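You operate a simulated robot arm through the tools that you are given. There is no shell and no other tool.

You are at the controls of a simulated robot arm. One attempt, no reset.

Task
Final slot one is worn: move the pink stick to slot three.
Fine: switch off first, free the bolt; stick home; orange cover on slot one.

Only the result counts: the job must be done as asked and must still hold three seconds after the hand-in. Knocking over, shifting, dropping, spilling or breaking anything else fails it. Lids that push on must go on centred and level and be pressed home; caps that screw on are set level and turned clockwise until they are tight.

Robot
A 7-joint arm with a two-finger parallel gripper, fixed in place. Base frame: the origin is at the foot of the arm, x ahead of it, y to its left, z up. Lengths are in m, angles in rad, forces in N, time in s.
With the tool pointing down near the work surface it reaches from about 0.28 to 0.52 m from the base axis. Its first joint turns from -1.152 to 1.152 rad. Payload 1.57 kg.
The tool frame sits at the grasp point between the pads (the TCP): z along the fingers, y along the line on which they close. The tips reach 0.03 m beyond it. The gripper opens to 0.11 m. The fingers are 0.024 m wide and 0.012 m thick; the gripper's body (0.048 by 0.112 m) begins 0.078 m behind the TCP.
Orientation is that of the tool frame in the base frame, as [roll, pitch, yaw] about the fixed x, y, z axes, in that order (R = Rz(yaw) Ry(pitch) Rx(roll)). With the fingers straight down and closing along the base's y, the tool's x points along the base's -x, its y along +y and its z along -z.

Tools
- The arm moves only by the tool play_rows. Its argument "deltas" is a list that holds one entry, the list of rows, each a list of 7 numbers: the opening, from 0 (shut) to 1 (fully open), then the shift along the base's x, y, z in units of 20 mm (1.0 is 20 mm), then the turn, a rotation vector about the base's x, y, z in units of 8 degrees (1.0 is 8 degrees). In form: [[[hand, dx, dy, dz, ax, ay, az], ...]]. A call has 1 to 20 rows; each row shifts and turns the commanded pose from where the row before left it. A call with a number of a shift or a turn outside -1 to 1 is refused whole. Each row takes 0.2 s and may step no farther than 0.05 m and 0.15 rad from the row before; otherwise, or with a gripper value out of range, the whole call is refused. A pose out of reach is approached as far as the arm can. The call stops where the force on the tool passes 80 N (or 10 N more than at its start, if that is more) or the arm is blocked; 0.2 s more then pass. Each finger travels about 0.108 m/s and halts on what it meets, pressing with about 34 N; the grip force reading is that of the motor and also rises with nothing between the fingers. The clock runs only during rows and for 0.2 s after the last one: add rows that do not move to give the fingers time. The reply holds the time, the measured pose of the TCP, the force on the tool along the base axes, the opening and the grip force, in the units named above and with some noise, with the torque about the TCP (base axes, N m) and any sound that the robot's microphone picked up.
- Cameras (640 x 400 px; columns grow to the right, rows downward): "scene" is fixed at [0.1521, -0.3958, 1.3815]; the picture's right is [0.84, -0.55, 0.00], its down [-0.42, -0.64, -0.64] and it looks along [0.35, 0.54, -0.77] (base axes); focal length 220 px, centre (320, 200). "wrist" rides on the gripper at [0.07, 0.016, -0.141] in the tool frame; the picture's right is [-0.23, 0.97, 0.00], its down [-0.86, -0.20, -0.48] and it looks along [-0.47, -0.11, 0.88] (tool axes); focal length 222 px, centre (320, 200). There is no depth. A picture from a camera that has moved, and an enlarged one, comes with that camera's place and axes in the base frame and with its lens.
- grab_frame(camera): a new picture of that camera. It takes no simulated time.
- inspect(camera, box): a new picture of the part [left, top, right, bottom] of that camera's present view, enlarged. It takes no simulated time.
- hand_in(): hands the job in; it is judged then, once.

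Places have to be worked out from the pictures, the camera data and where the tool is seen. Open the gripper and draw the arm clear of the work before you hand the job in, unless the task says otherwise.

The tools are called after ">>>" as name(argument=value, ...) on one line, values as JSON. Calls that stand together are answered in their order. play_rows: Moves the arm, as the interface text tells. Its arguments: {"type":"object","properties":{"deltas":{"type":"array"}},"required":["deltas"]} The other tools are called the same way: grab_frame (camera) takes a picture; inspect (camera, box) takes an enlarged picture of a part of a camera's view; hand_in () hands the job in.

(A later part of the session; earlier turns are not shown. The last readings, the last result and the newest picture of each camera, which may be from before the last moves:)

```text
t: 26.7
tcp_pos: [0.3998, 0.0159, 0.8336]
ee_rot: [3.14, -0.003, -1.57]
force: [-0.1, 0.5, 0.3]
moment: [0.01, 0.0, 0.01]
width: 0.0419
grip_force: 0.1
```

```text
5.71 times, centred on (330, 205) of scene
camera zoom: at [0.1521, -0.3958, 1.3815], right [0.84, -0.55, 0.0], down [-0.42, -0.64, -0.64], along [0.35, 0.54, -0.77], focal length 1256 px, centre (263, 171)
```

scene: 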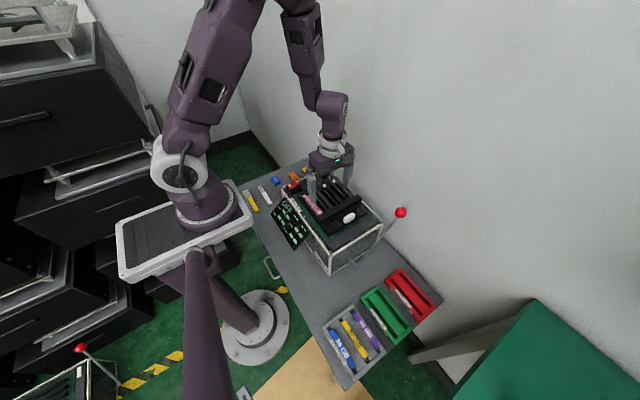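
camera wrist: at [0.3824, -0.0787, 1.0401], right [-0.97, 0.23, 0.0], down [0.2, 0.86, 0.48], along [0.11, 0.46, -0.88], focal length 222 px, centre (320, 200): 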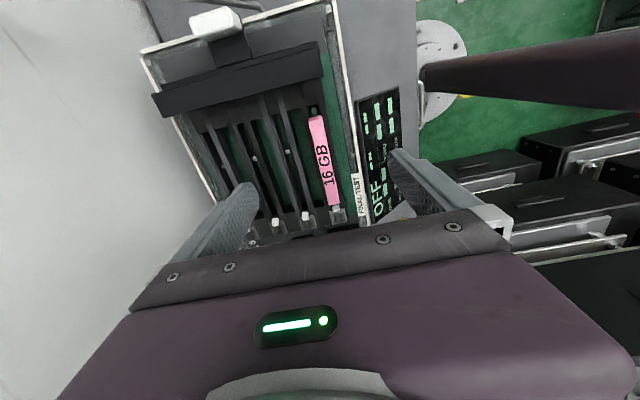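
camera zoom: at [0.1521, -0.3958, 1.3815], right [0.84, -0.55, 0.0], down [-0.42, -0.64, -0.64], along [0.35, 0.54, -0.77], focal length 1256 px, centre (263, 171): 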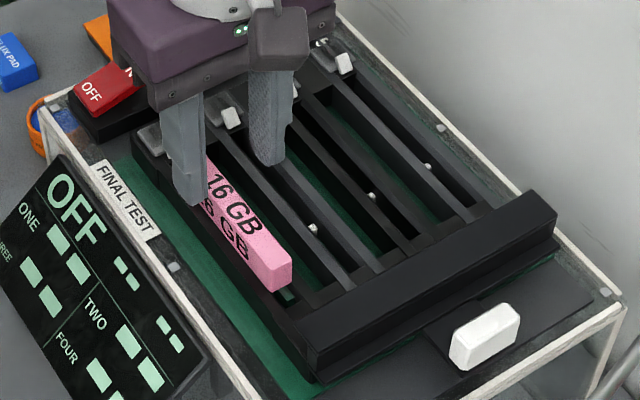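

The stick sits about 1 mm to +x of the tool centre. I correct that, descend so the tips reach z≈0.757 (rails are at 0.746), and grip it.

>>> play_rows(deltas=[[[0.38, 0.05, 0.05, -1, 0, 0, 0], [0.38, 0, 0, -0.9, 0, 0, 0], [0.38, 0, 0, -0.45, 0, 0, 0], [0.38, 0, 0, 0, 0, 0, 0]]])

>>> inspect(camera="wrist", box=[230, 110, 410, 220])

>>> inspect(camera="scene", box=[280, 170, 380, 240])

```text
t: 27.6
tcp_pos: [0.4009, 0.0168, 0.7912]
ee_rot: [-3.137, -0.003, -1.571]
force: [-9.6, 4.2, 33.0]
moment: [0.16, -0.48, 0.07]
width: 0.0388
grip_force: 0.0
stopped in row 4: the force on the tool passed its limit at 92 N (the readings are from after the stop); the commanded pose is now the measured one
```

```text
3.56 times, centred on (320, 165) of wrist
camera zoom: at [0.3841, -0.05, 0.9329], right [-0.97, 0.23, -0.01], down [0.2, 0.86, 0.48], along [0.11, 0.46, -0.88], focal length 790 px, centre (320, 324)
```

zoom: 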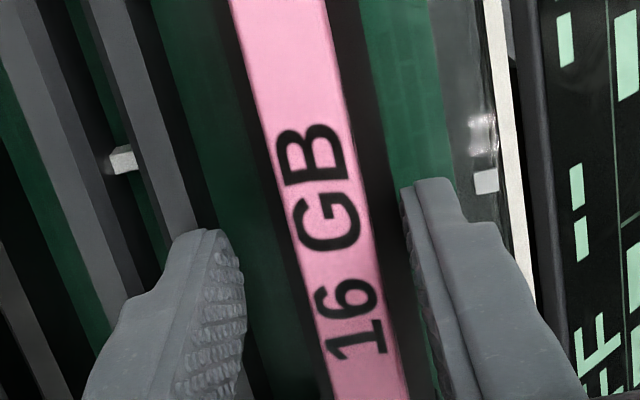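

```text
5.71 times, centred on (330, 205) of scene
camera zoom: at [0.1514, -0.3958, 1.3815], right [0.84, -0.55, 0.0], down [-0.42, -0.64, -0.64], along [0.35, 0.54, -0.77], focal length 1256 px, centre (263, 171)
```

zoom: 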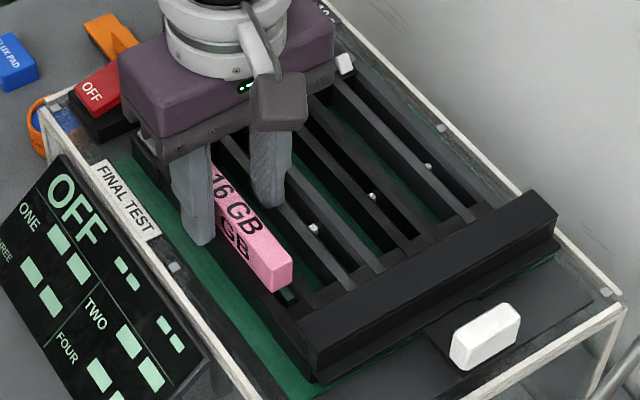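

The +x finger's tip touched slot two's rail at tip z≈0.761 (the torque puts the contact about 23 mm to +x). I lift 4 mm, narrow the opening, and look again.

>>> play_rows(deltas=[[[0.38, 0, 0, 0.25, 0, 0, 0], [0.27, 0, 0, 0, 0, 0, 0], [0.27, 0, 0, 0, 0, 0, 0]]])

>>> inspect(camera="wrist", box=[230, 110, 410, 220])

>>> inspect(camera="scene", box=[300, 180, 340, 220])

```text
t: 28.4
tcp_pos: [0.4015, 0.017, 0.7948]
ee_rot: [-3.134, -0.004, -1.572]
force: [0.6, 0.3, 0.7]
moment: [0.01, 0.0, 0.0]
width: 0.0298
grip_force: 0.1
```

```text
3.56 times, centred on (320, 165) of wrist
camera zoom: at [0.3847, -0.0501, 0.9371], right [-0.97, 0.23, -0.01], down [0.2, 0.86, 0.48], along [0.11, 0.46, -0.88], focal length 790 px, centre (320, 324)
```

zoom: 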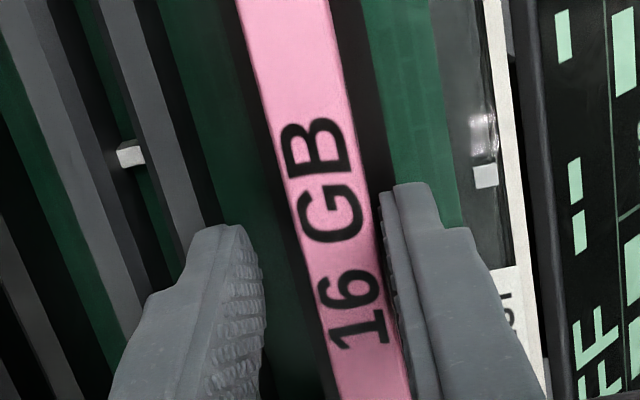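

```text
10.00 times, centred on (320, 200) of scene
camera zoom: at [0.1521, -0.3958, 1.3815], right [0.84, -0.55, 0.0], down [-0.42, -0.64, -0.64], along [0.35, 0.54, -0.77], focal length 2199 px, centre (320, 200)
```

zoom: 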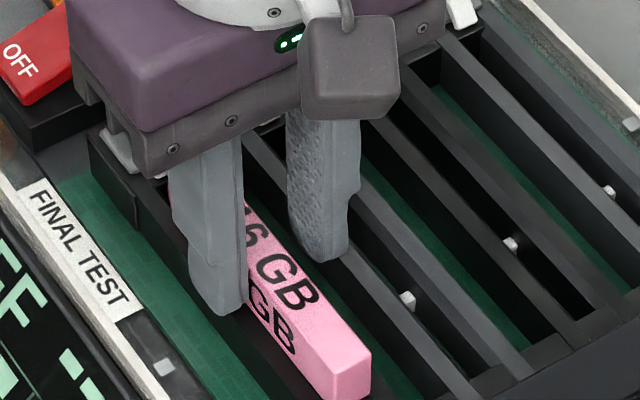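

The stick is closer to the -x finger, so I shift 3 mm to -x, narrow a bit, then descend in 2 mm steps.

>>> play_rows(deltas=[[[0.25, -0.15, 0, 0, 0, 0, 0], [0.24, 0, 0, 0, 0, 0, 0], [0.24, 0, 0, -0.1, 0, 0, 0], [0.24, 0, 0, -0.1, 0, 0, 0], [0.24, 0, 0, -0.1, 0, 0, 0]]])

>>> inspect(camera="wrist", box=[230, 110, 410, 220])

```text
t: 29.6
tcp_pos: [0.3989, 0.0176, 0.7913]
ee_rot: [-3.132, -0.004, -1.572]
force: [-3.3, 1.9, 19.5]
moment: [0.28, 0.39, -0.02]
width: 0.0283
grip_force: 0.8
stopped in row 5: the force on the tool passed its limit at 88 N (the readings are from after the stop); the commanded pose is now the measured one
```

```text
3.56 times, centred on (320, 165) of wrist
camera zoom: at [0.3815, -0.0502, 0.9332], right [-0.97, 0.23, -0.01], down [0.2, 0.86, 0.48], along [0.12, 0.46, -0.88], focal length 790 px, centre (320, 324)
```

zoom: 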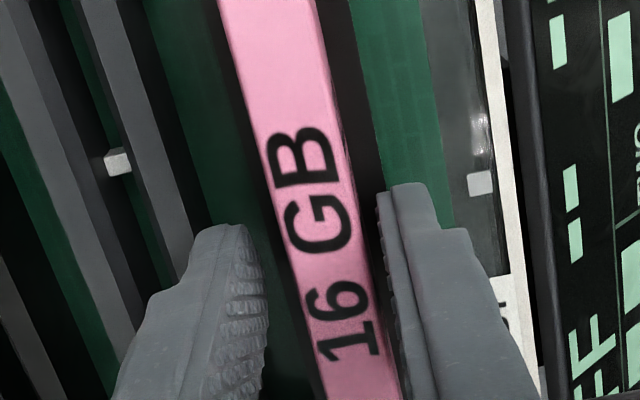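

Both times the tips met rail tops at z≈0.761, so the stick stands about 12 mm proud of the rails. I lift 2.5 mm, correct the slight tilt, and close on the stick there.

>>> play_rows(deltas=[[[0.24, -0.03, 0, 0.12, 0.03, 0.065, 0], [0.18, 0, 0, 0, 0, 0, 0], [0.05, 0, 0, 0, 0, 0, 0], [0.05, 0, 0, 0, 0, 0, 0], [0.05, 0, 0, 0, 0, 0, 0]]])

>>> inspect(camera="wrist", box=[230, 110, 410, 220])

>>> inspect(camera="scene", box=[300, 180, 340, 220])

```text
t: 30.8
tcp_pos: [0.3957, 0.0166, 0.7928]
ee_rot: [3.138, 0.001, -1.571]
force: [-25.1, 5.8, 0.4]
moment: [0.22, 0.38, 0.0]
width: 0.0153
grip_force: 30.9
```

```text
3.56 times, centred on (320, 165) of wrist
camera zoom: at [0.3809, -0.0508, 0.9351], right [-0.97, 0.23, 0.0], down [0.2, 0.86, 0.48], along [0.11, 0.47, -0.88], focal length 790 px, centre (320, 324)
```

zoom: 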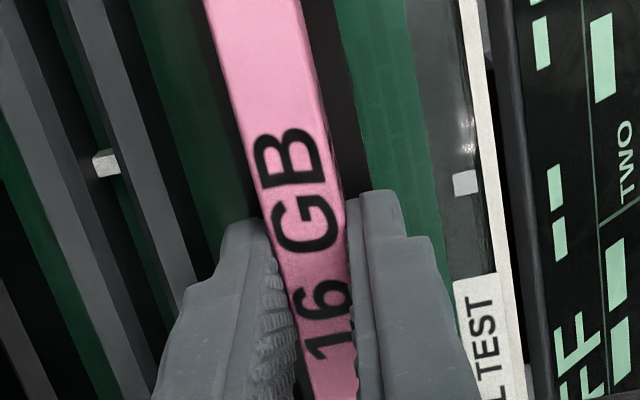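

```text
10.00 times, centred on (320, 200) of scene
camera zoom: at [0.1515, -0.3957, 1.3815], right [0.84, -0.55, 0.0], down [-0.42, -0.64, -0.64], along [0.35, 0.54, -0.77], focal length 2199 px, centre (320, 200)
```

zoom: 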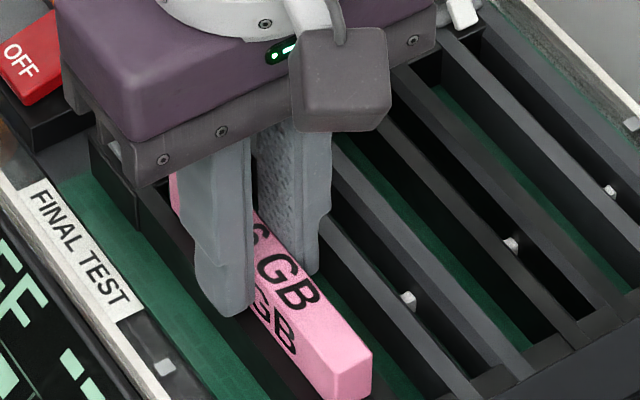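

Firm grip at 15.3 mm width, with the stick centre at x≈0.396. I relieve the side load and lift gently in small steps.

>>> play_rows(deltas=[[[0.05, -0.11, 0.05, 0, 0, 0, 0], [0.05, 0, 0, 0.1, 0, 0, 0], [0.05, 0, 0, 0.1, 0, 0, 0], [0.05, 0, 0, 0, 0, 0, 0]]])

>>> inspect(camera="scene", box=[290, 170, 370, 220])

```text
t: 31.8
tcp_pos: [0.3973, 0.0181, 0.7973]
ee_rot: [-3.138, 0.001, -1.573]
force: [-1.5, 0.2, -2.0]
moment: [-0.02, 0.09, 0.08]
width: 0.0147
grip_force: 31.2
```

```text
8.00 times, centred on (330, 195) of scene
camera zoom: at [0.1521, -0.3958, 1.3815], right [0.84, -0.55, 0.0], down [-0.42, -0.64, -0.64], along [0.35, 0.54, -0.77], focal length 1759 px, centre (240, 240)
```

zoom: 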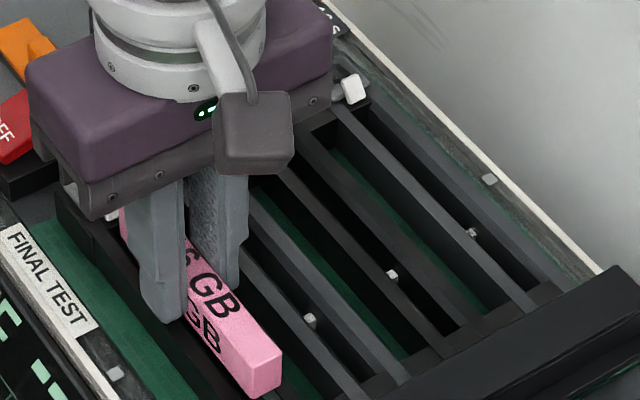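

It rose about 4 mm with almost no resistance. I keep lifting to see that the stick follows.

>>> play_rows(deltas=[[[0.05, 0, 0, 0.2, 0, 0, 0], [0.05, 0, 0, 0.3, 0, 0, 0], [0.05, 0, 0, 0.4, 0, 0, 0], [0.05, 0, 0, 0, 0, 0, 0]]])

>>> inspect(camera="scene", box=[290, 170, 370, 220])

>>> inspect(camera="wrist", box=[230, 90, 410, 220])

```text
t: 32.8
tcp_pos: [0.3956, 0.0182, 0.8153]
ee_rot: [-3.141, 0.0, -1.572]
force: [-0.6, 0.3, -0.1]
moment: [-0.01, 0.02, 0.03]
width: 0.0151
grip_force: 31.2
```

```text
8.00 times, centred on (330, 195) of scene
camera zoom: at [0.1521, -0.3958, 1.3815], right [0.84, -0.55, 0.0], down [-0.42, -0.64, -0.64], along [0.35, 0.54, -0.77], focal length 1759 px, centre (240, 240)
```

zoom: 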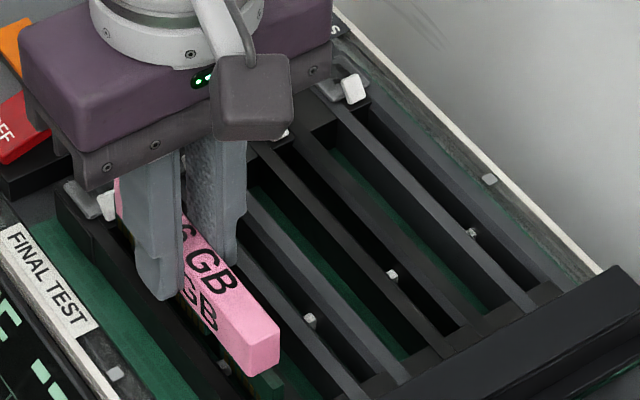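

```text
3.08 times, centred on (320, 155) of wrist
camera zoom: at [0.38, -0.0497, 0.957], right [-0.97, 0.23, 0.0], down [0.2, 0.85, 0.48], along [0.11, 0.47, -0.88], focal length 684 px, centre (320, 338)
```

zoom: 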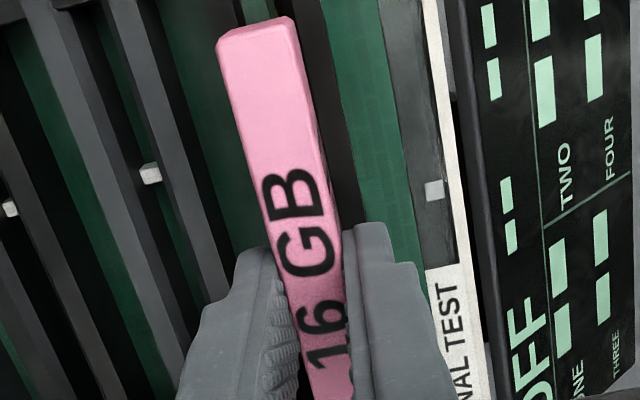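

The stick follows the hand, with a green card edge below it. I lift well clear to see its underside against the slots.

>>> play_rows(deltas=[[[0.05, 0, 0, 0.7, 0, 0, 0], [0.05, 0, 0, 1, 0, 0, 0], [0.05, 0, 0, 1, 0, 0, 0], [0.05, 0, 0, 0.6, 0, 0, 0], [0.05, 0, 0, 0, 0, 0, 0]]])

>>> inspect(camera="scene", box=[280, 160, 380, 222])

>>> inspect(camera="wrist", box=[230, 90, 410, 220])

```text
t: 34.0
tcp_pos: [0.3949, 0.0187, 0.8816]
ee_rot: [3.141, 0.0, -1.571]
force: [-0.1, 0.0, 0.1]
moment: [-0.01, -0.02, 0.0]
width: 0.0148
grip_force: 30.5
```

```text
6.40 times, centred on (330, 191) of scene
camera zoom: at [0.1521, -0.3958, 1.3814], right [0.84, -0.55, 0.0], down [-0.42, -0.64, -0.64], along [0.35, 0.54, -0.77], focal length 1407 px, centre (256, 258)
```

zoom: 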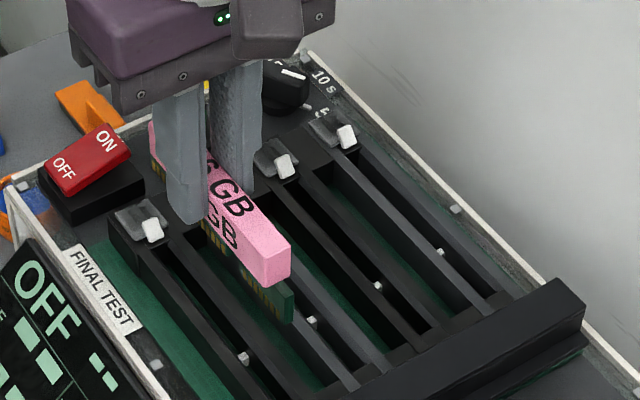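

```text
3.08 times, centred on (320, 155) of wrist
camera zoom: at [0.3801, -0.0499, 1.0232], right [-0.97, 0.23, 0.0], down [0.2, 0.85, 0.48], along [0.11, 0.47, -0.88], focal length 684 px, centre (320, 338)
```

zoom: 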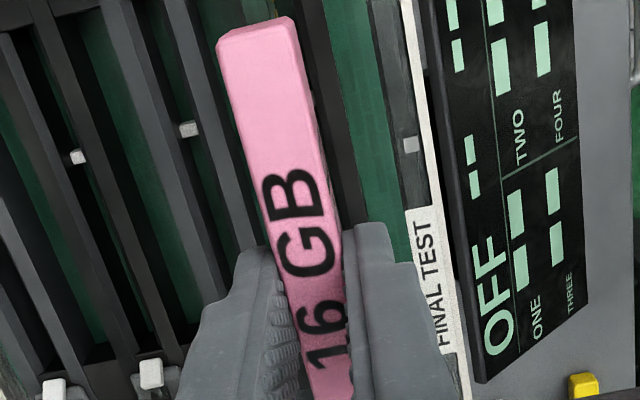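

The stick is out: pink body on top, card edge with contacts below. The key pins agree across views at x = 0.4412 (slot two) and 0.486 (slot three), so the pitch is 45 mm. I move +90 mm in x over slot three and come down partway to check alignment.

>>> play_rows(deltas=[[[0.05, 0.9, 0, 0, 0, 0, 0], [0.05, 0.9, 0, 0, 0, 0, 0], [0.05, 0.9, 0, 0, 0, 0, 0], [0.05, 0.9, 0, 0, 0, 0, 0], [0.05, 0.9, 0, 0, 0, 0, 0], [0.05, 0, 0, -1, 0, 0, 0], [0.05, 0, 0, -1, 0, 0, 0], [0.05, 0, 0, 0, 0, 0, 0]]])

>>> inspect(camera="scene", box=[290, 160, 390, 222])

>>> inspect(camera="wrist", box=[230, 90, 410, 220])

```text
t: 35.8
tcp_pos: [0.4875, 0.0176, 0.8406]
ee_rot: [-3.141, -0.002, -1.573]
force: [-0.3, 0.3, -0.5]
moment: [-0.03, -0.05, -0.01]
width: 0.0147
grip_force: 31.1
```

```text
6.40 times, centred on (340, 191) of scene
camera zoom: at [0.1521, -0.3958, 1.3814], right [0.84, -0.55, 0.0], down [-0.42, -0.64, -0.64], along [0.35, 0.54, -0.77], focal length 1407 px, centre (192, 258)
```

zoom: 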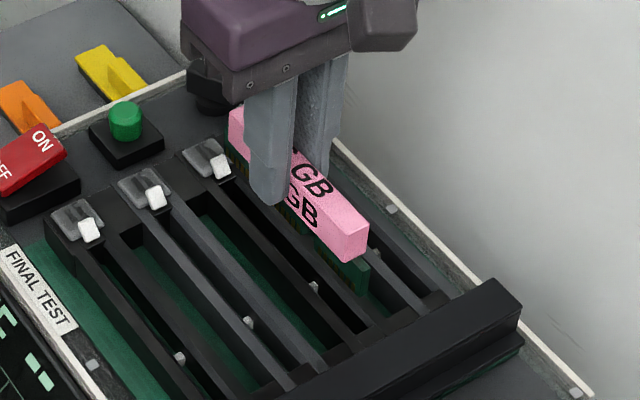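

```text
3.08 times, centred on (320, 155) of wrist
camera zoom: at [0.4706, -0.0501, 0.9826], right [-0.97, 0.23, 0.0], down [0.2, 0.85, 0.48], along [0.11, 0.47, -0.88], focal length 684 px, centre (320, 338)
```

zoom: 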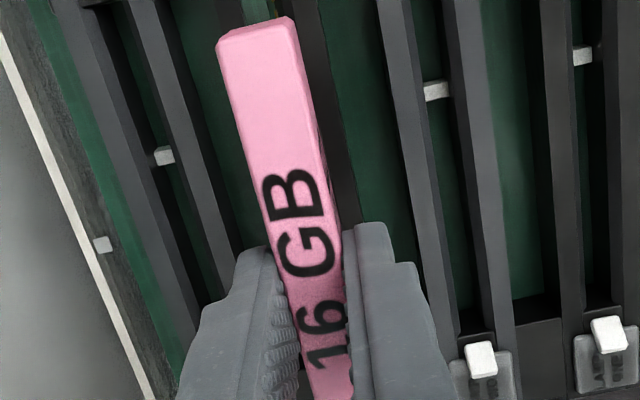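

The stick is over slot three. I zoom in on the channel just beyond the stick's -y end to fine-check x alignment before lowering.

>>> inspect(camera="wrist", box=[250, 40, 390, 130])

>>> inspect(camera="scene", box=[320, 180, 370, 212])

```text
4.44 times, centred on (320, 85) of wrist
camera zoom: at [0.4706, -0.0501, 0.9826], right [-0.97, 0.23, 0.0], down [0.2, 0.85, 0.48], along [0.11, 0.47, -0.88], focal length 987 px, centre (320, 711)
```

zoom: 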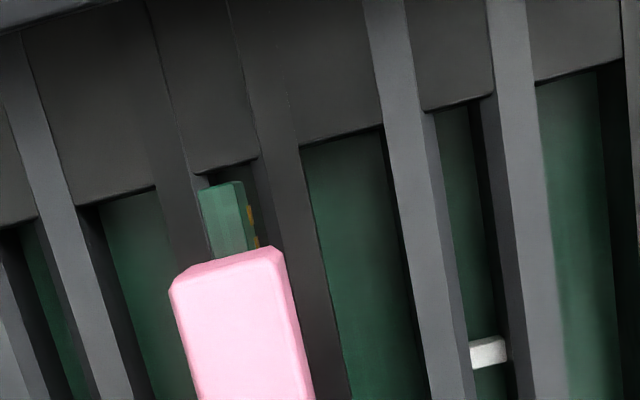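

```text
12.50 times, centred on (345, 196) of scene
camera zoom: at [0.1521, -0.3958, 1.3814], right [0.84, -0.55, 0.0], down [-0.42, -0.64, -0.64], along [0.35, 0.54, -0.77], focal length 2748 px, centre (8, 250)
```

zoom: 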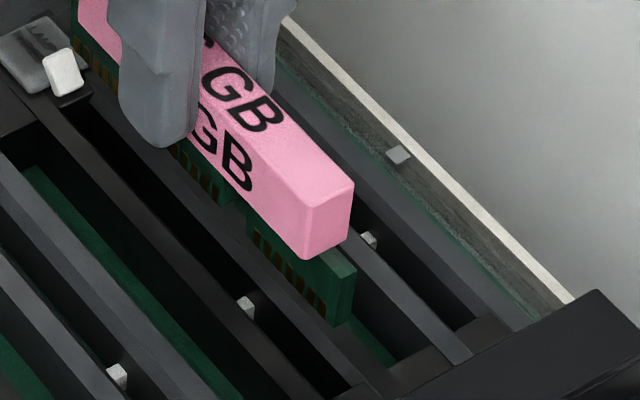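

The card is centred over slot three's channel to within about 1 mm, and its -y end clears the channel end by about 3 mm. I lower slowly into the channel.

>>> play_rows(deltas=[[[0.05, 0.02, 0, -0.4, 0, 0, 0], [0.05, 0, 0, -0.4, 0, 0, 0], [0.05, 0, 0, -0.2, 0, 0, 0], [0.05, 0, 0, -0.2, 0, 0, 0], [0.05, 0, 0, 0, 0, 0, 0]]])

>>> inspect(camera="wrist", box=[250, 40, 390, 130])

>>> inspect(camera="scene", box=[320, 180, 370, 212])

```text
t: 37.0
tcp_pos: [0.4884, 0.017, 0.8172]
ee_rot: [3.141, 0.0, -1.572]
force: [0.5, -0.8, -1.6]
moment: [0.01, 0.02, 0.03]
width: 0.0149
grip_force: 30.8
```

```text
4.44 times, centred on (320, 85) of wrist
camera zoom: at [0.4711, -0.05, 0.9587], right [-0.97, 0.23, 0.0], down [0.2, 0.85, 0.48], along [0.11, 0.47, -0.88], focal length 987 px, centre (320, 711)
```

zoom: 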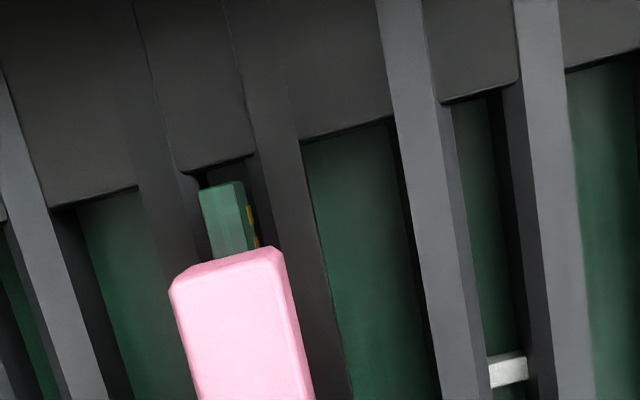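

```text
12.50 times, centred on (345, 196) of scene
camera zoom: at [0.1521, -0.3958, 1.3814], right [0.84, -0.55, 0.0], down [-0.42, -0.64, -0.64], along [0.35, 0.54, -0.77], focal length 2748 px, centre (8, 250)
```

zoom: 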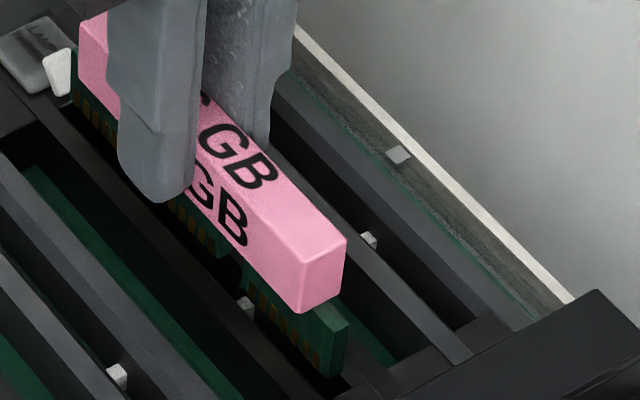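

The card edge is about at the rail tops and lined up with the channel, with its notch over the key pin. I continue down in 2 mm steps.

>>> play_rows(deltas=[[[0.05, 0, 0, -0.15, 0, 0, 0], [0.05, 0, 0, -0.15, 0, 0, 0], [0.05, 0, 0, -0.1, 0, 0, 0], [0.05, 0, 0, -0.1, 0, 0, 0], [0.05, 0, 0, 0, 0, 0, 0]]])

>>> inspect(camera="wrist", box=[250, 40, 390, 130])

>>> inspect(camera="scene", box=[320, 180, 370, 212])

```text
t: 38.2
tcp_pos: [0.4858, 0.0178, 0.8064]
ee_rot: [3.14, 0.0, -1.572]
force: [-0.2, 0.2, -0.8]
moment: [0.0, -0.06, 0.01]
width: 0.0147
grip_force: 30.6
```

```text
4.44 times, centred on (320, 85) of wrist
camera zoom: at [0.4708, -0.0498, 0.9489], right [-0.97, 0.23, 0.0], down [0.2, 0.85, 0.48], along [0.11, 0.47, -0.88], focal length 987 px, centre (320, 711)
```

zoom: 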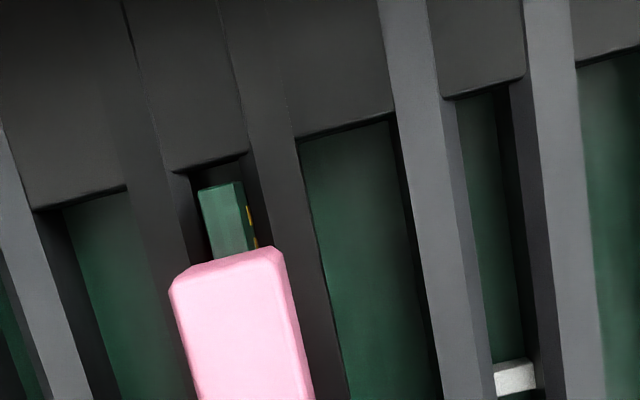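

```text
12.50 times, centred on (345, 196) of scene
camera zoom: at [0.1521, -0.3958, 1.3814], right [0.84, -0.55, 0.0], down [-0.42, -0.64, -0.64], along [0.35, 0.54, -0.77], focal length 2748 px, centre (8, 250)
```

zoom: 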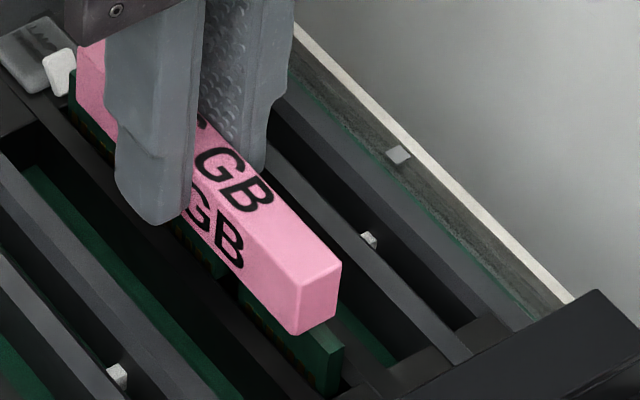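

It is entering the channel freely. I continue down toward the seated height (TCP z≈0.794).

>>> play_rows(deltas=[[[0.05, 0, 0, -0.1, 0, 0, 0], [0.05, 0, 0, -0.1, 0, 0, 0], [0.05, 0, 0, -0.1, 0, 0, 0], [0.05, 0, 0, -0.1, 0, 0, 0], [0.05, 0, 0, 0, 0, 0, 0]]])

>>> inspect(camera="wrist", box=[250, 40, 390, 130])

>>> inspect(camera="scene", box=[310, 170, 370, 212])

```text
t: 39.4
tcp_pos: [0.4857, 0.018, 0.7987]
ee_rot: [-3.141, 0.0, -1.572]
force: [0.5, -0.6, -0.4]
moment: [0.01, -0.03, -0.02]
width: 0.0148
grip_force: 31.5
```

```text
4.44 times, centred on (320, 85) of wrist
camera zoom: at [0.4707, -0.0497, 0.9409], right [-0.97, 0.23, 0.0], down [0.2, 0.85, 0.48], along [0.11, 0.47, -0.88], focal length 987 px, centre (320, 711)
```

zoom: 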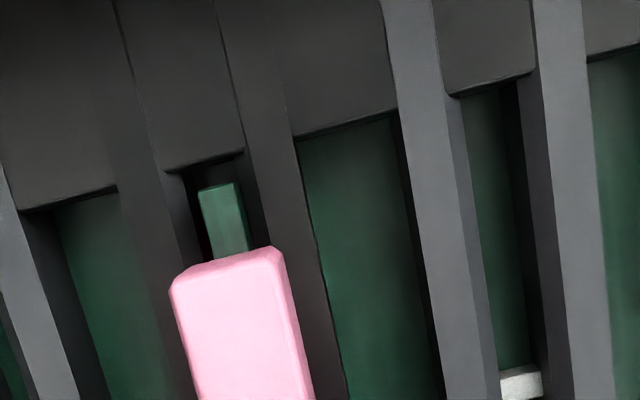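

```text
9.52 times, centred on (340, 191) of scene
camera zoom: at [0.1521, -0.3958, 1.3815], right [0.84, -0.55, 0.0], down [-0.42, -0.64, -0.64], along [0.35, 0.54, -0.77], focal length 2094 px, centre (130, 286)
```

zoom: 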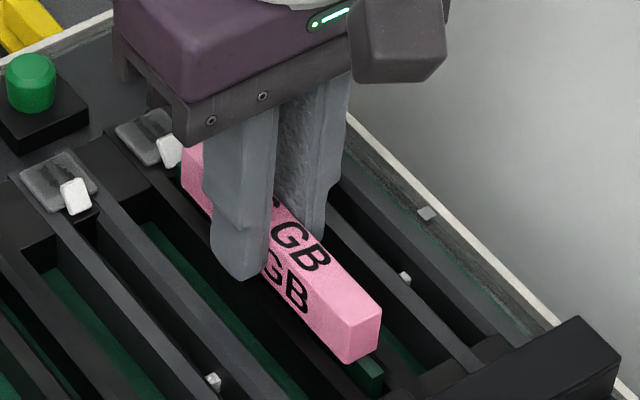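

Still free; the card is inside the channel. A few more small steps to seat it.

>>> play_rows(deltas=[[[0.05, 0, 0, -0.08, 0, 0, 0], [0.05, 0, 0, -0.08, 0, 0, 0], [0.05, 0, 0, -0.06, 0, 0, 0], [0.05, 0, 0, 0, 0, 0, 0]]])

>>> inspect(camera="scene", box=[310, 170, 370, 212])

```text
t: 40.4
tcp_pos: [0.4853, 0.0183, 0.7943]
ee_rot: [3.141, 0.001, -1.573]
force: [-1.0, 0.4, 2.3]
moment: [-0.01, 0.03, 0.03]
width: 0.0151
grip_force: 29.9
```

```text
9.52 times, centred on (340, 191) of scene
camera zoom: at [0.152, -0.3958, 1.3815], right [0.84, -0.55, 0.0], down [-0.42, -0.64, -0.64], along [0.35, 0.54, -0.77], focal length 2094 px, centre (130, 286)
```

zoom: 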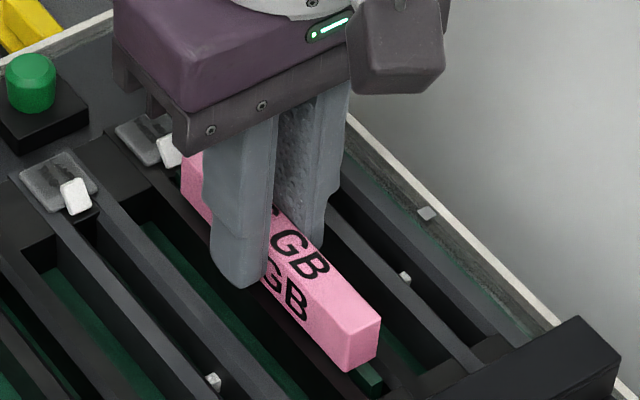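

Just touching (2 N) at about 1 mm above the seated height. I press a bit more while holding.

>>> play_rows(deltas=[[[0.05, 0, 0, -0.05, 0, 0, 0], [0.05, 0, 0, -0.05, 0, 0, 0], [0.05, 0, 0, 0, 0, 0, 0]]])

>>> inspect(camera="scene", box=[310, 170, 370, 212])

>>> inspect(camera="wrist", box=[250, 40, 390, 130])

```text
t: 41.2
tcp_pos: [0.4871, 0.0181, 0.7934]
ee_rot: [3.141, 0.0, -1.571]
force: [-4.7, 0.4, 28.8]
moment: [-0.03, 0.2, -0.02]
width: 0.0149
grip_force: 30.9
```

```text
9.52 times, centred on (340, 191) of scene
camera zoom: at [0.1515, -0.3958, 1.3815], right [0.84, -0.55, 0.0], down [-0.42, -0.64, -0.64], along [0.35, 0.54, -0.77], focal length 2094 px, centre (130, 286)
```

zoom: 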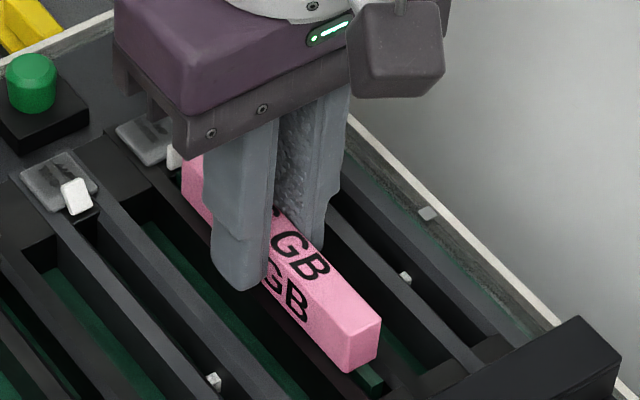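

```text
4.44 times, centred on (320, 85) of wrist
camera zoom: at [0.4704, -0.0499, 0.935], right [-0.97, 0.23, 0.0], down [0.2, 0.85, 0.48], along [0.11, 0.47, -0.88], focal length 987 px, centre (320, 711)
```

zoom: 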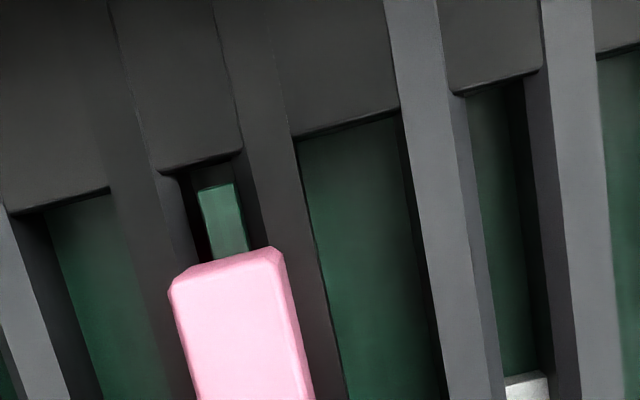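

The slot-three tab has flipped in against the stick and it reacts with 29 N, so it looks seated. I release, rise and inspect.

>>> play_rows(deltas=[[[0.15, 0, 0, 0.03, 0, 0, 0], [0.25, 0, 0, 0, 0, 0, 0], [0.25, 0, 0, 0, 0, 0, 0], [0.25, 0, 0, 0.3, 0, 0, 0], [0.25, 0, 0, 1, 0, 0, 0], [0.25, 0, 0, 1, 0, 0, 0], [0.25, 0, 0, 1, 0, 0, 0], [0.25, 0, 0, 0, 0, 0, 0]]])

>>> inspect(camera="scene", box=[290, 160, 370, 220])

>>> inspect(camera="wrist", box=[220, 70, 420, 210])

```text
t: 43.0
tcp_pos: [0.4886, 0.0183, 0.8596]
ee_rot: [3.141, 0.0, -1.573]
force: [-0.1, 0.4, 0.1]
moment: [0.0, 0.0, -0.01]
width: 0.0276
grip_force: 0.0
```

```text
6.67 times, centred on (330, 190) of scene
camera zoom: at [0.1521, -0.3958, 1.3815], right [0.84, -0.55, 0.0], down [-0.42, -0.64, -0.64], along [0.35, 0.54, -0.77], focal length 1466 px, centre (253, 267)
```

zoom: 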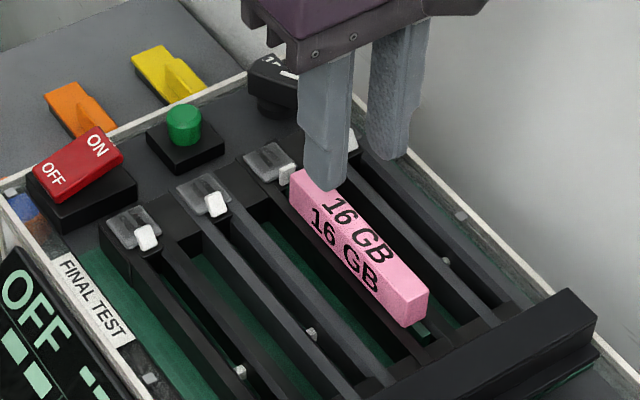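

```text
2.86 times, centred on (320, 140) of wrist
camera zoom: at [0.4708, -0.0498, 1.0017], right [-0.97, 0.23, 0.0], down [0.2, 0.85, 0.48], along [0.11, 0.47, -0.88], focal length 635 px, centre (320, 371)
```

zoom: 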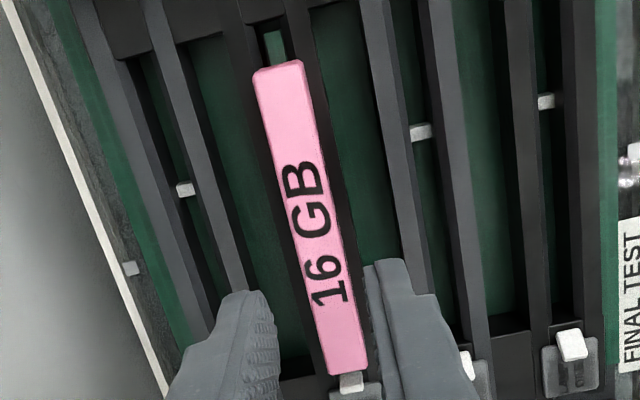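

The stick looks just as it did in slot one, with the tab latched in. To make sure it's fully home I close the fingers and press on the top of its middle.

>>> play_rows(deltas=[[[0, 0, 0, 0, 0, 0, 0], [0, 0, 0, -0.5, 0, 0, 0], [0, 0, 0, -0.9, 0, 0, 0], [0, 0, 0, -0.7, 0, 0, 0], [0, 0, 0, -0.25, 0, 0, 0], [0, 0, 0, -0.15, 0, 0, 0], [0, 0, 0, -0.1, 0, 0, 0], [0, 0, 0, -0.1, 0, 0, 0], [0, 0, 0, -0.1, 0, 0, 0]]])

>>> inspect(camera="scene", box=[290, 160, 370, 220])

```text
t: 44.3
tcp_pos: [0.4863, 0.0188, 0.8157]
ee_rot: [-3.138, -0.002, -1.573]
force: [-13.0, 2.6, 31.9]
moment: [0.12, 0.37, -0.01]
width: 0.0001
grip_force: 20.8
stopped in row 6: the force on the tool passed its limit at 98 N (the readings are from after the stop); the commanded pose is now the measured one
```

```text
6.67 times, centred on (330, 190) of scene
camera zoom: at [0.1513, -0.3958, 1.3816], right [0.84, -0.55, 0.0], down [-0.42, -0.64, -0.64], along [0.35, 0.54, -0.77], focal length 1466 px, centre (253, 267)
```

zoom: 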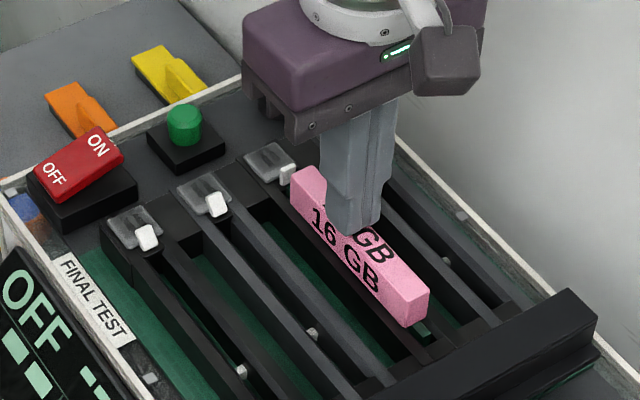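

Contact on the stick's top at z≈0.786, and it withstood a 98 N push without moving, so it is home. I rise and travel at a safe height toward the orange cover, which I place near (0.482, 0.327, 0.62).

>>> play_rows(deltas=[[[0, 0, 0, 0.5, 0, 0, 0], [0, 0, 0, 1, 0, 0, 0], [0, 0, 0, 1, 0, 0, 0], [0, 0, 0, 1, 0, 0, 0], [0, 0, 0, 1, 0, 0, 0], [0.2, -0.3, 0.8, 0, 0, 0, 0], [0.4, -0.3, 1, 0, 0, 0, 0], [0.6, -0.3, 1, 0, 0, 0, 0], [0.8, -0.3, 1, 0, 0, 0, 0], [1, -0.3, 1, 0, 0, 0, 0], [1, -0.3, 1, 0, 0, 0, 0], [1, -0.3, 1, 0, 0, 0, 0], [1, -0.2, 1, 0, 0, 0, 0], [1, 0, 1, 0, 0, 0, 0], [1, 0, 1, 0, 0, 0, 0], [1, 0, 1, 0, 0, 0, 0], [1, 0, 1, 0, 0, 0, 0], [1, 0, 0, 0, 0, 0, 0]]])

>>> grab_frame(camera="wrist")

>>> inspect(camera="scene", box=[290, 160, 390, 230])

>>> inspect(camera="wrist", box=[220, 90, 420, 220])

```text
t: 48.1
tcp_pos: [0.4416, 0.2539, 0.9044]
ee_rot: [-3.136, 0.002, -1.573]
force: [-0.2, 0.1, 0.8]
moment: [0.01, 0.03, 0.01]
width: 0.1098
grip_force: 0.0
```

```text
taken
camera wrist: at [0.425, 0.1865, 1.0465], right [-0.97, 0.23, 0.0], down [0.2, 0.86, 0.48], along [0.11, 0.47, -0.88], focal length 222 px, centre (320, 200)
```

wrist: 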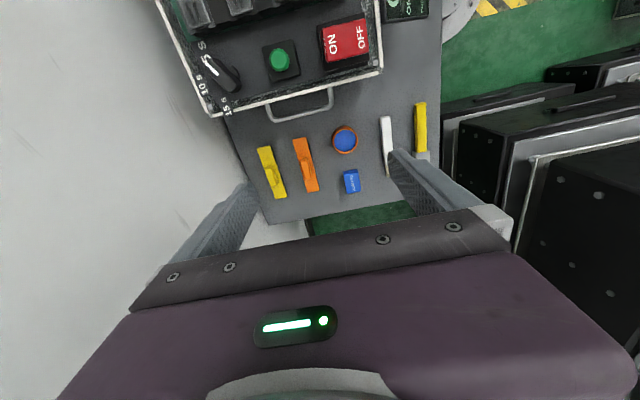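

```text
5.71 times, centred on (340, 195) of scene
camera zoom: at [0.1521, -0.3958, 1.3815], right [0.84, -0.55, 0.0], down [-0.42, -0.64, -0.64], along [0.35, 0.54, -0.77], focal length 1256 px, centre (206, 229)
```

zoom: 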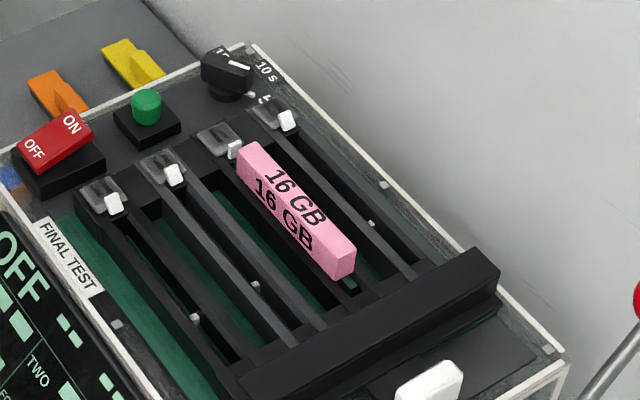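

```text
3.08 times, centred on (320, 155) of wrist
camera zoom: at [0.425, 0.1865, 1.0465], right [-0.97, 0.23, 0.0], down [0.2, 0.86, 0.48], along [0.11, 0.47, -0.88], focal length 684 px, centre (320, 338)
```

zoom: 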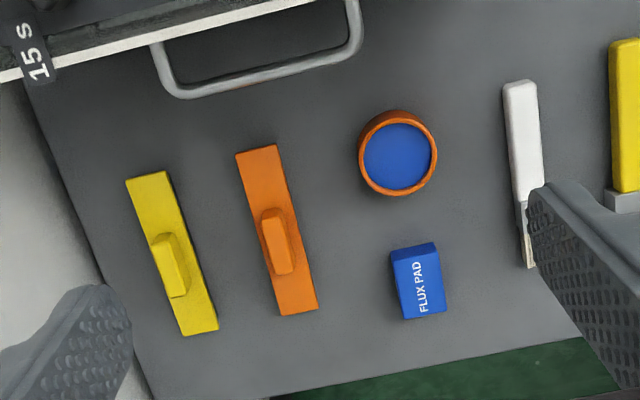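

The orange cover lies along y: plate about 121×26 mm centred near (0.490, 0.342, z≈0.60), with a raised grip about 45 mm long. That's far out (r≈0.6), so I'll move above it at a middle height and see whether the arm reaches with the tool vertical.

>>> play_rows(deltas=[[[1, 0.5, 0.8, -0.5, 0, 0, 0], [1, 0.5, 0.8, -0.5, 0, 0, 0], [1, 0.5, 0.8, -0.5, 0, 0, 0], [0.8, 0.5, 0.8, -0.5, 0, 0, 0], [0.6, 0.5, 0.8, -0.5, 0, 0, 0], [0.6, 0, 0, -0.5, 0, 0, 0], [0.6, 0, 0, -0.5, 0, 0, 0], [0.6, 0, 0, 0, 0, 0, 0]]])

>>> inspect(camera="wrist", box=[220, 90, 420, 220])

>>> grab_frame(camera="scene")

```text
t: 49.9
tcp_pos: [0.4923, 0.3344, 0.8349]
ee_rot: [-3.137, -0.001, -1.572]
force: [-0.2, 0.4, 0.6]
moment: [-0.02, 0.0, 0.04]
width: 0.0661
grip_force: 0.0
```

```text
3.08 times, centred on (320, 155) of wrist
camera zoom: at [0.475, 0.2665, 0.9772], right [-0.97, 0.23, -0.01], down [0.2, 0.86, 0.48], along [0.11, 0.46, -0.88], focal length 684 px, centre (320, 338)
```

zoom: 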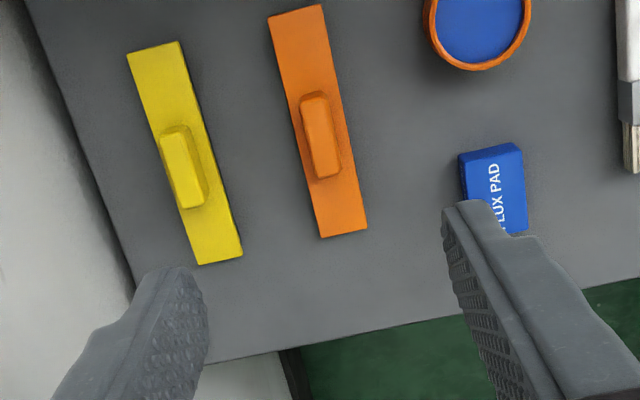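

```text
taken
```

scene: 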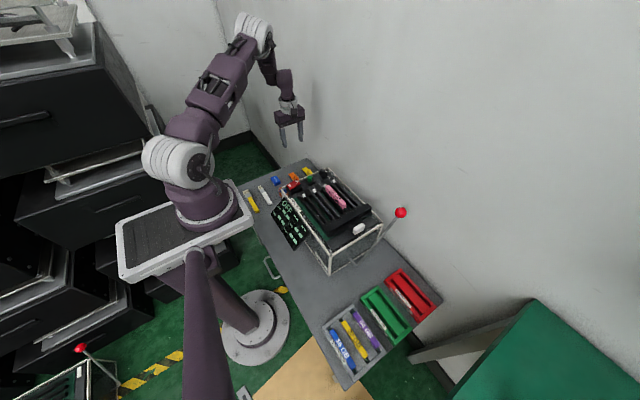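

The cover's grip triangulates to (0.495, 0.350), top z≈0.58. I centre over it and descend partway, watching that the arm really reaches.

>>> play_rows(deltas=[[[0.5, 0.05, 0.35, -1, 0, 0.04, 0], [0.45, 0.05, 0.35, -1, 0, 0, 0], [0.45, 0, 0, -1, 0, 0, 0], [0.45, 0, 0, -1, 0, 0, 0], [0.45, 0, 0, -1, 0, 0, 0], [0.45, 0, 0, -1, 0, 0, 0], [0.45, 0, 0, -0.7, 0, 0, 0], [0.45, 0, 0, 0, 0, 0, 0]]])

>>> inspect(camera="wrist", box=[220, 70, 420, 200])

>>> inspect(camera="scene", box=[230, 120, 350, 200])

```text
t: 51.7
tcp_pos: [0.4936, 0.348, 0.7014]
ee_rot: [-3.14, -0.001, -1.573]
force: [-0.3, 0.6, 0.2]
moment: [0.02, -0.02, 0.01]
width: 0.0492
grip_force: 0.0
```

```text
3.08 times, centred on (320, 135) of wrist
camera zoom: at [0.4782, 0.2805, 0.8429], right [-0.97, 0.23, 0.0], down [0.2, 0.86, 0.48], along [0.11, 0.47, -0.88], focal length 684 px, centre (320, 400)
```

zoom: 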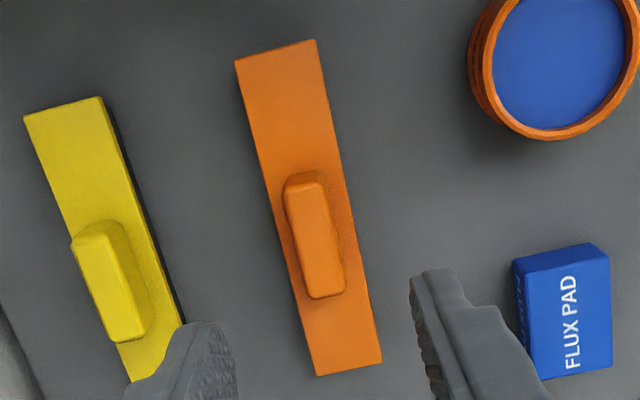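

```text
5.00 times, centred on (290, 160) of scene
camera zoom: at [0.1521, -0.3958, 1.3815], right [0.84, -0.55, 0.0], down [-0.42, -0.64, -0.64], along [0.35, 0.54, -0.77], focal length 1099 px, centre (470, 400)
```

zoom: 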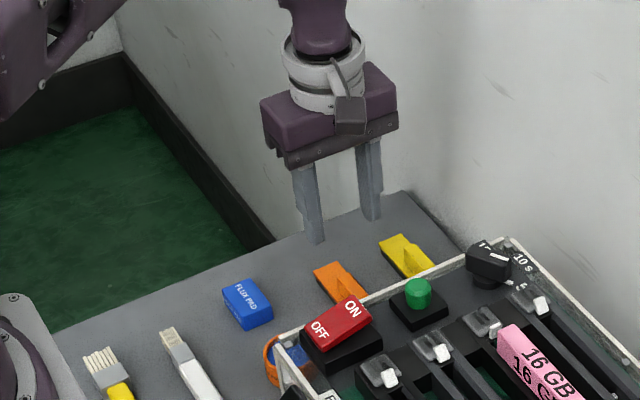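

Reach is fine here. The grip's top comes out near (0.4955, 0.349, 0.587); I descend to put the tips a little above it and look again.

>>> play_rows(deltas=[[[0.45, 0.05, 0.05, -0.8, 0, 0, 0], [0.4, 0, 0, -0.8, 0, 0, 0], [0.4, 0, 0, -0.8, 0, 0, 0], [0.4, 0, 0, -0.5, 0, 0, 0], [0.4, 0, 0, 0, 0, 0, 0]]])

>>> inspect(camera="wrist", box=[240, 100, 400, 200])

>>> inspect(camera="scene", box=[270, 140, 330, 195])

```text
t: 52.9
tcp_pos: [0.4958, 0.3476, 0.6423]
ee_rot: [3.139, -0.002, -1.57]
force: [0.0, -0.1, 0.0]
moment: [-0.04, 0.01, 0.01]
width: 0.0442
grip_force: 0.0
```

```text
4.00 times, centred on (320, 150) of wrist
camera zoom: at [0.4792, 0.281, 0.7845], right [-0.97, 0.23, 0.0], down [0.2, 0.86, 0.48], along [0.11, 0.46, -0.88], focal length 888 px, centre (320, 400)
```

zoom: 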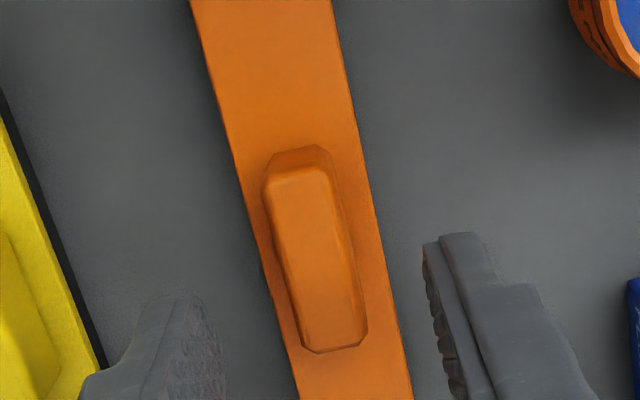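

```text
7.27 times, centred on (300, 168) of scene
camera zoom: at [0.1521, -0.3958, 1.3815], right [0.84, -0.55, 0.0], down [-0.42, -0.64, -0.64], along [0.35, 0.54, -0.77], focal length 1599 px, centre (466, 436)
```

zoom: 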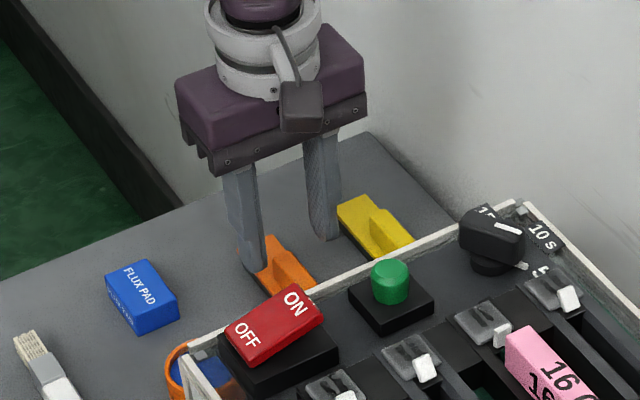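

I'm within about 2 mm of the grip's centre line. I shift +1.5 mm in x, narrow the opening, and descend to about the grip's top level.

>>> play_rows(deltas=[[[0.32, 0.08, 0.05, -0.5, 0, 0, 0], [0.3, 0, 0, -0.4, 0, 0, 0], [0.3, 0, 0, -0.3, 0, 0, 0], [0.3, 0, 0, 0, 0, 0, 0]]])

>>> inspect(camera="wrist", box=[240, 100, 400, 200])

>>> inspect(camera="scene", box=[280, 150, 320, 180])

```text
t: 53.9
tcp_pos: [0.4968, 0.3498, 0.619]
ee_rot: [3.14, 0.0, -1.572]
force: [-0.4, 0.9, 1.4]
moment: [-0.05, 0.0, -0.03]
width: 0.0331
grip_force: 0.1
```

```text
4.00 times, centred on (320, 150) of wrist
camera zoom: at [0.4806, 0.2821, 0.7609], right [-0.97, 0.23, 0.0], down [0.2, 0.86, 0.48], along [0.11, 0.47, -0.88], focal length 888 px, centre (320, 400)
```

zoom: 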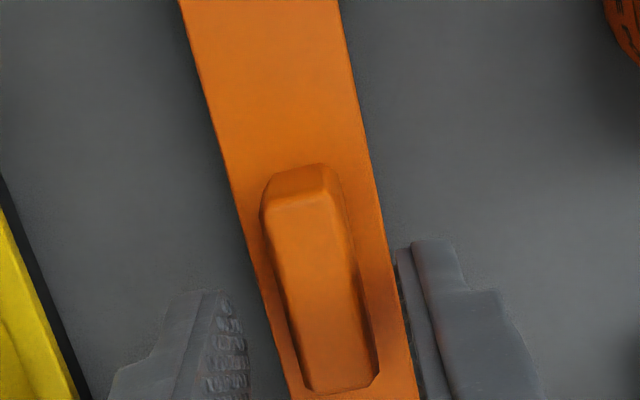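

```text
13.33 times, centred on (300, 165) of scene
camera zoom: at [0.1521, -0.3958, 1.3815], right [0.84, -0.55, 0.0], down [-0.42, -0.64, -0.64], along [0.35, 0.54, -0.77], focal length 2932 px, centre (587, 667)
```

zoom: 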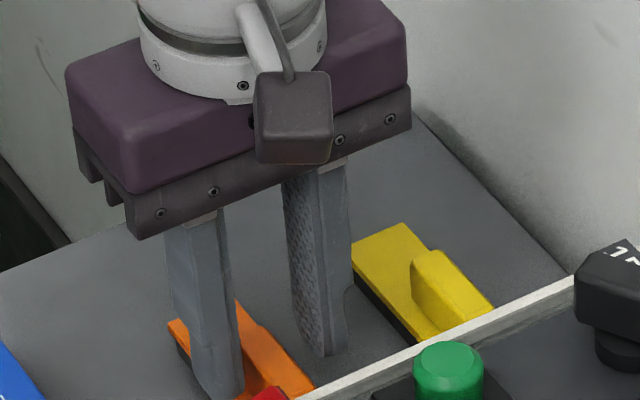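

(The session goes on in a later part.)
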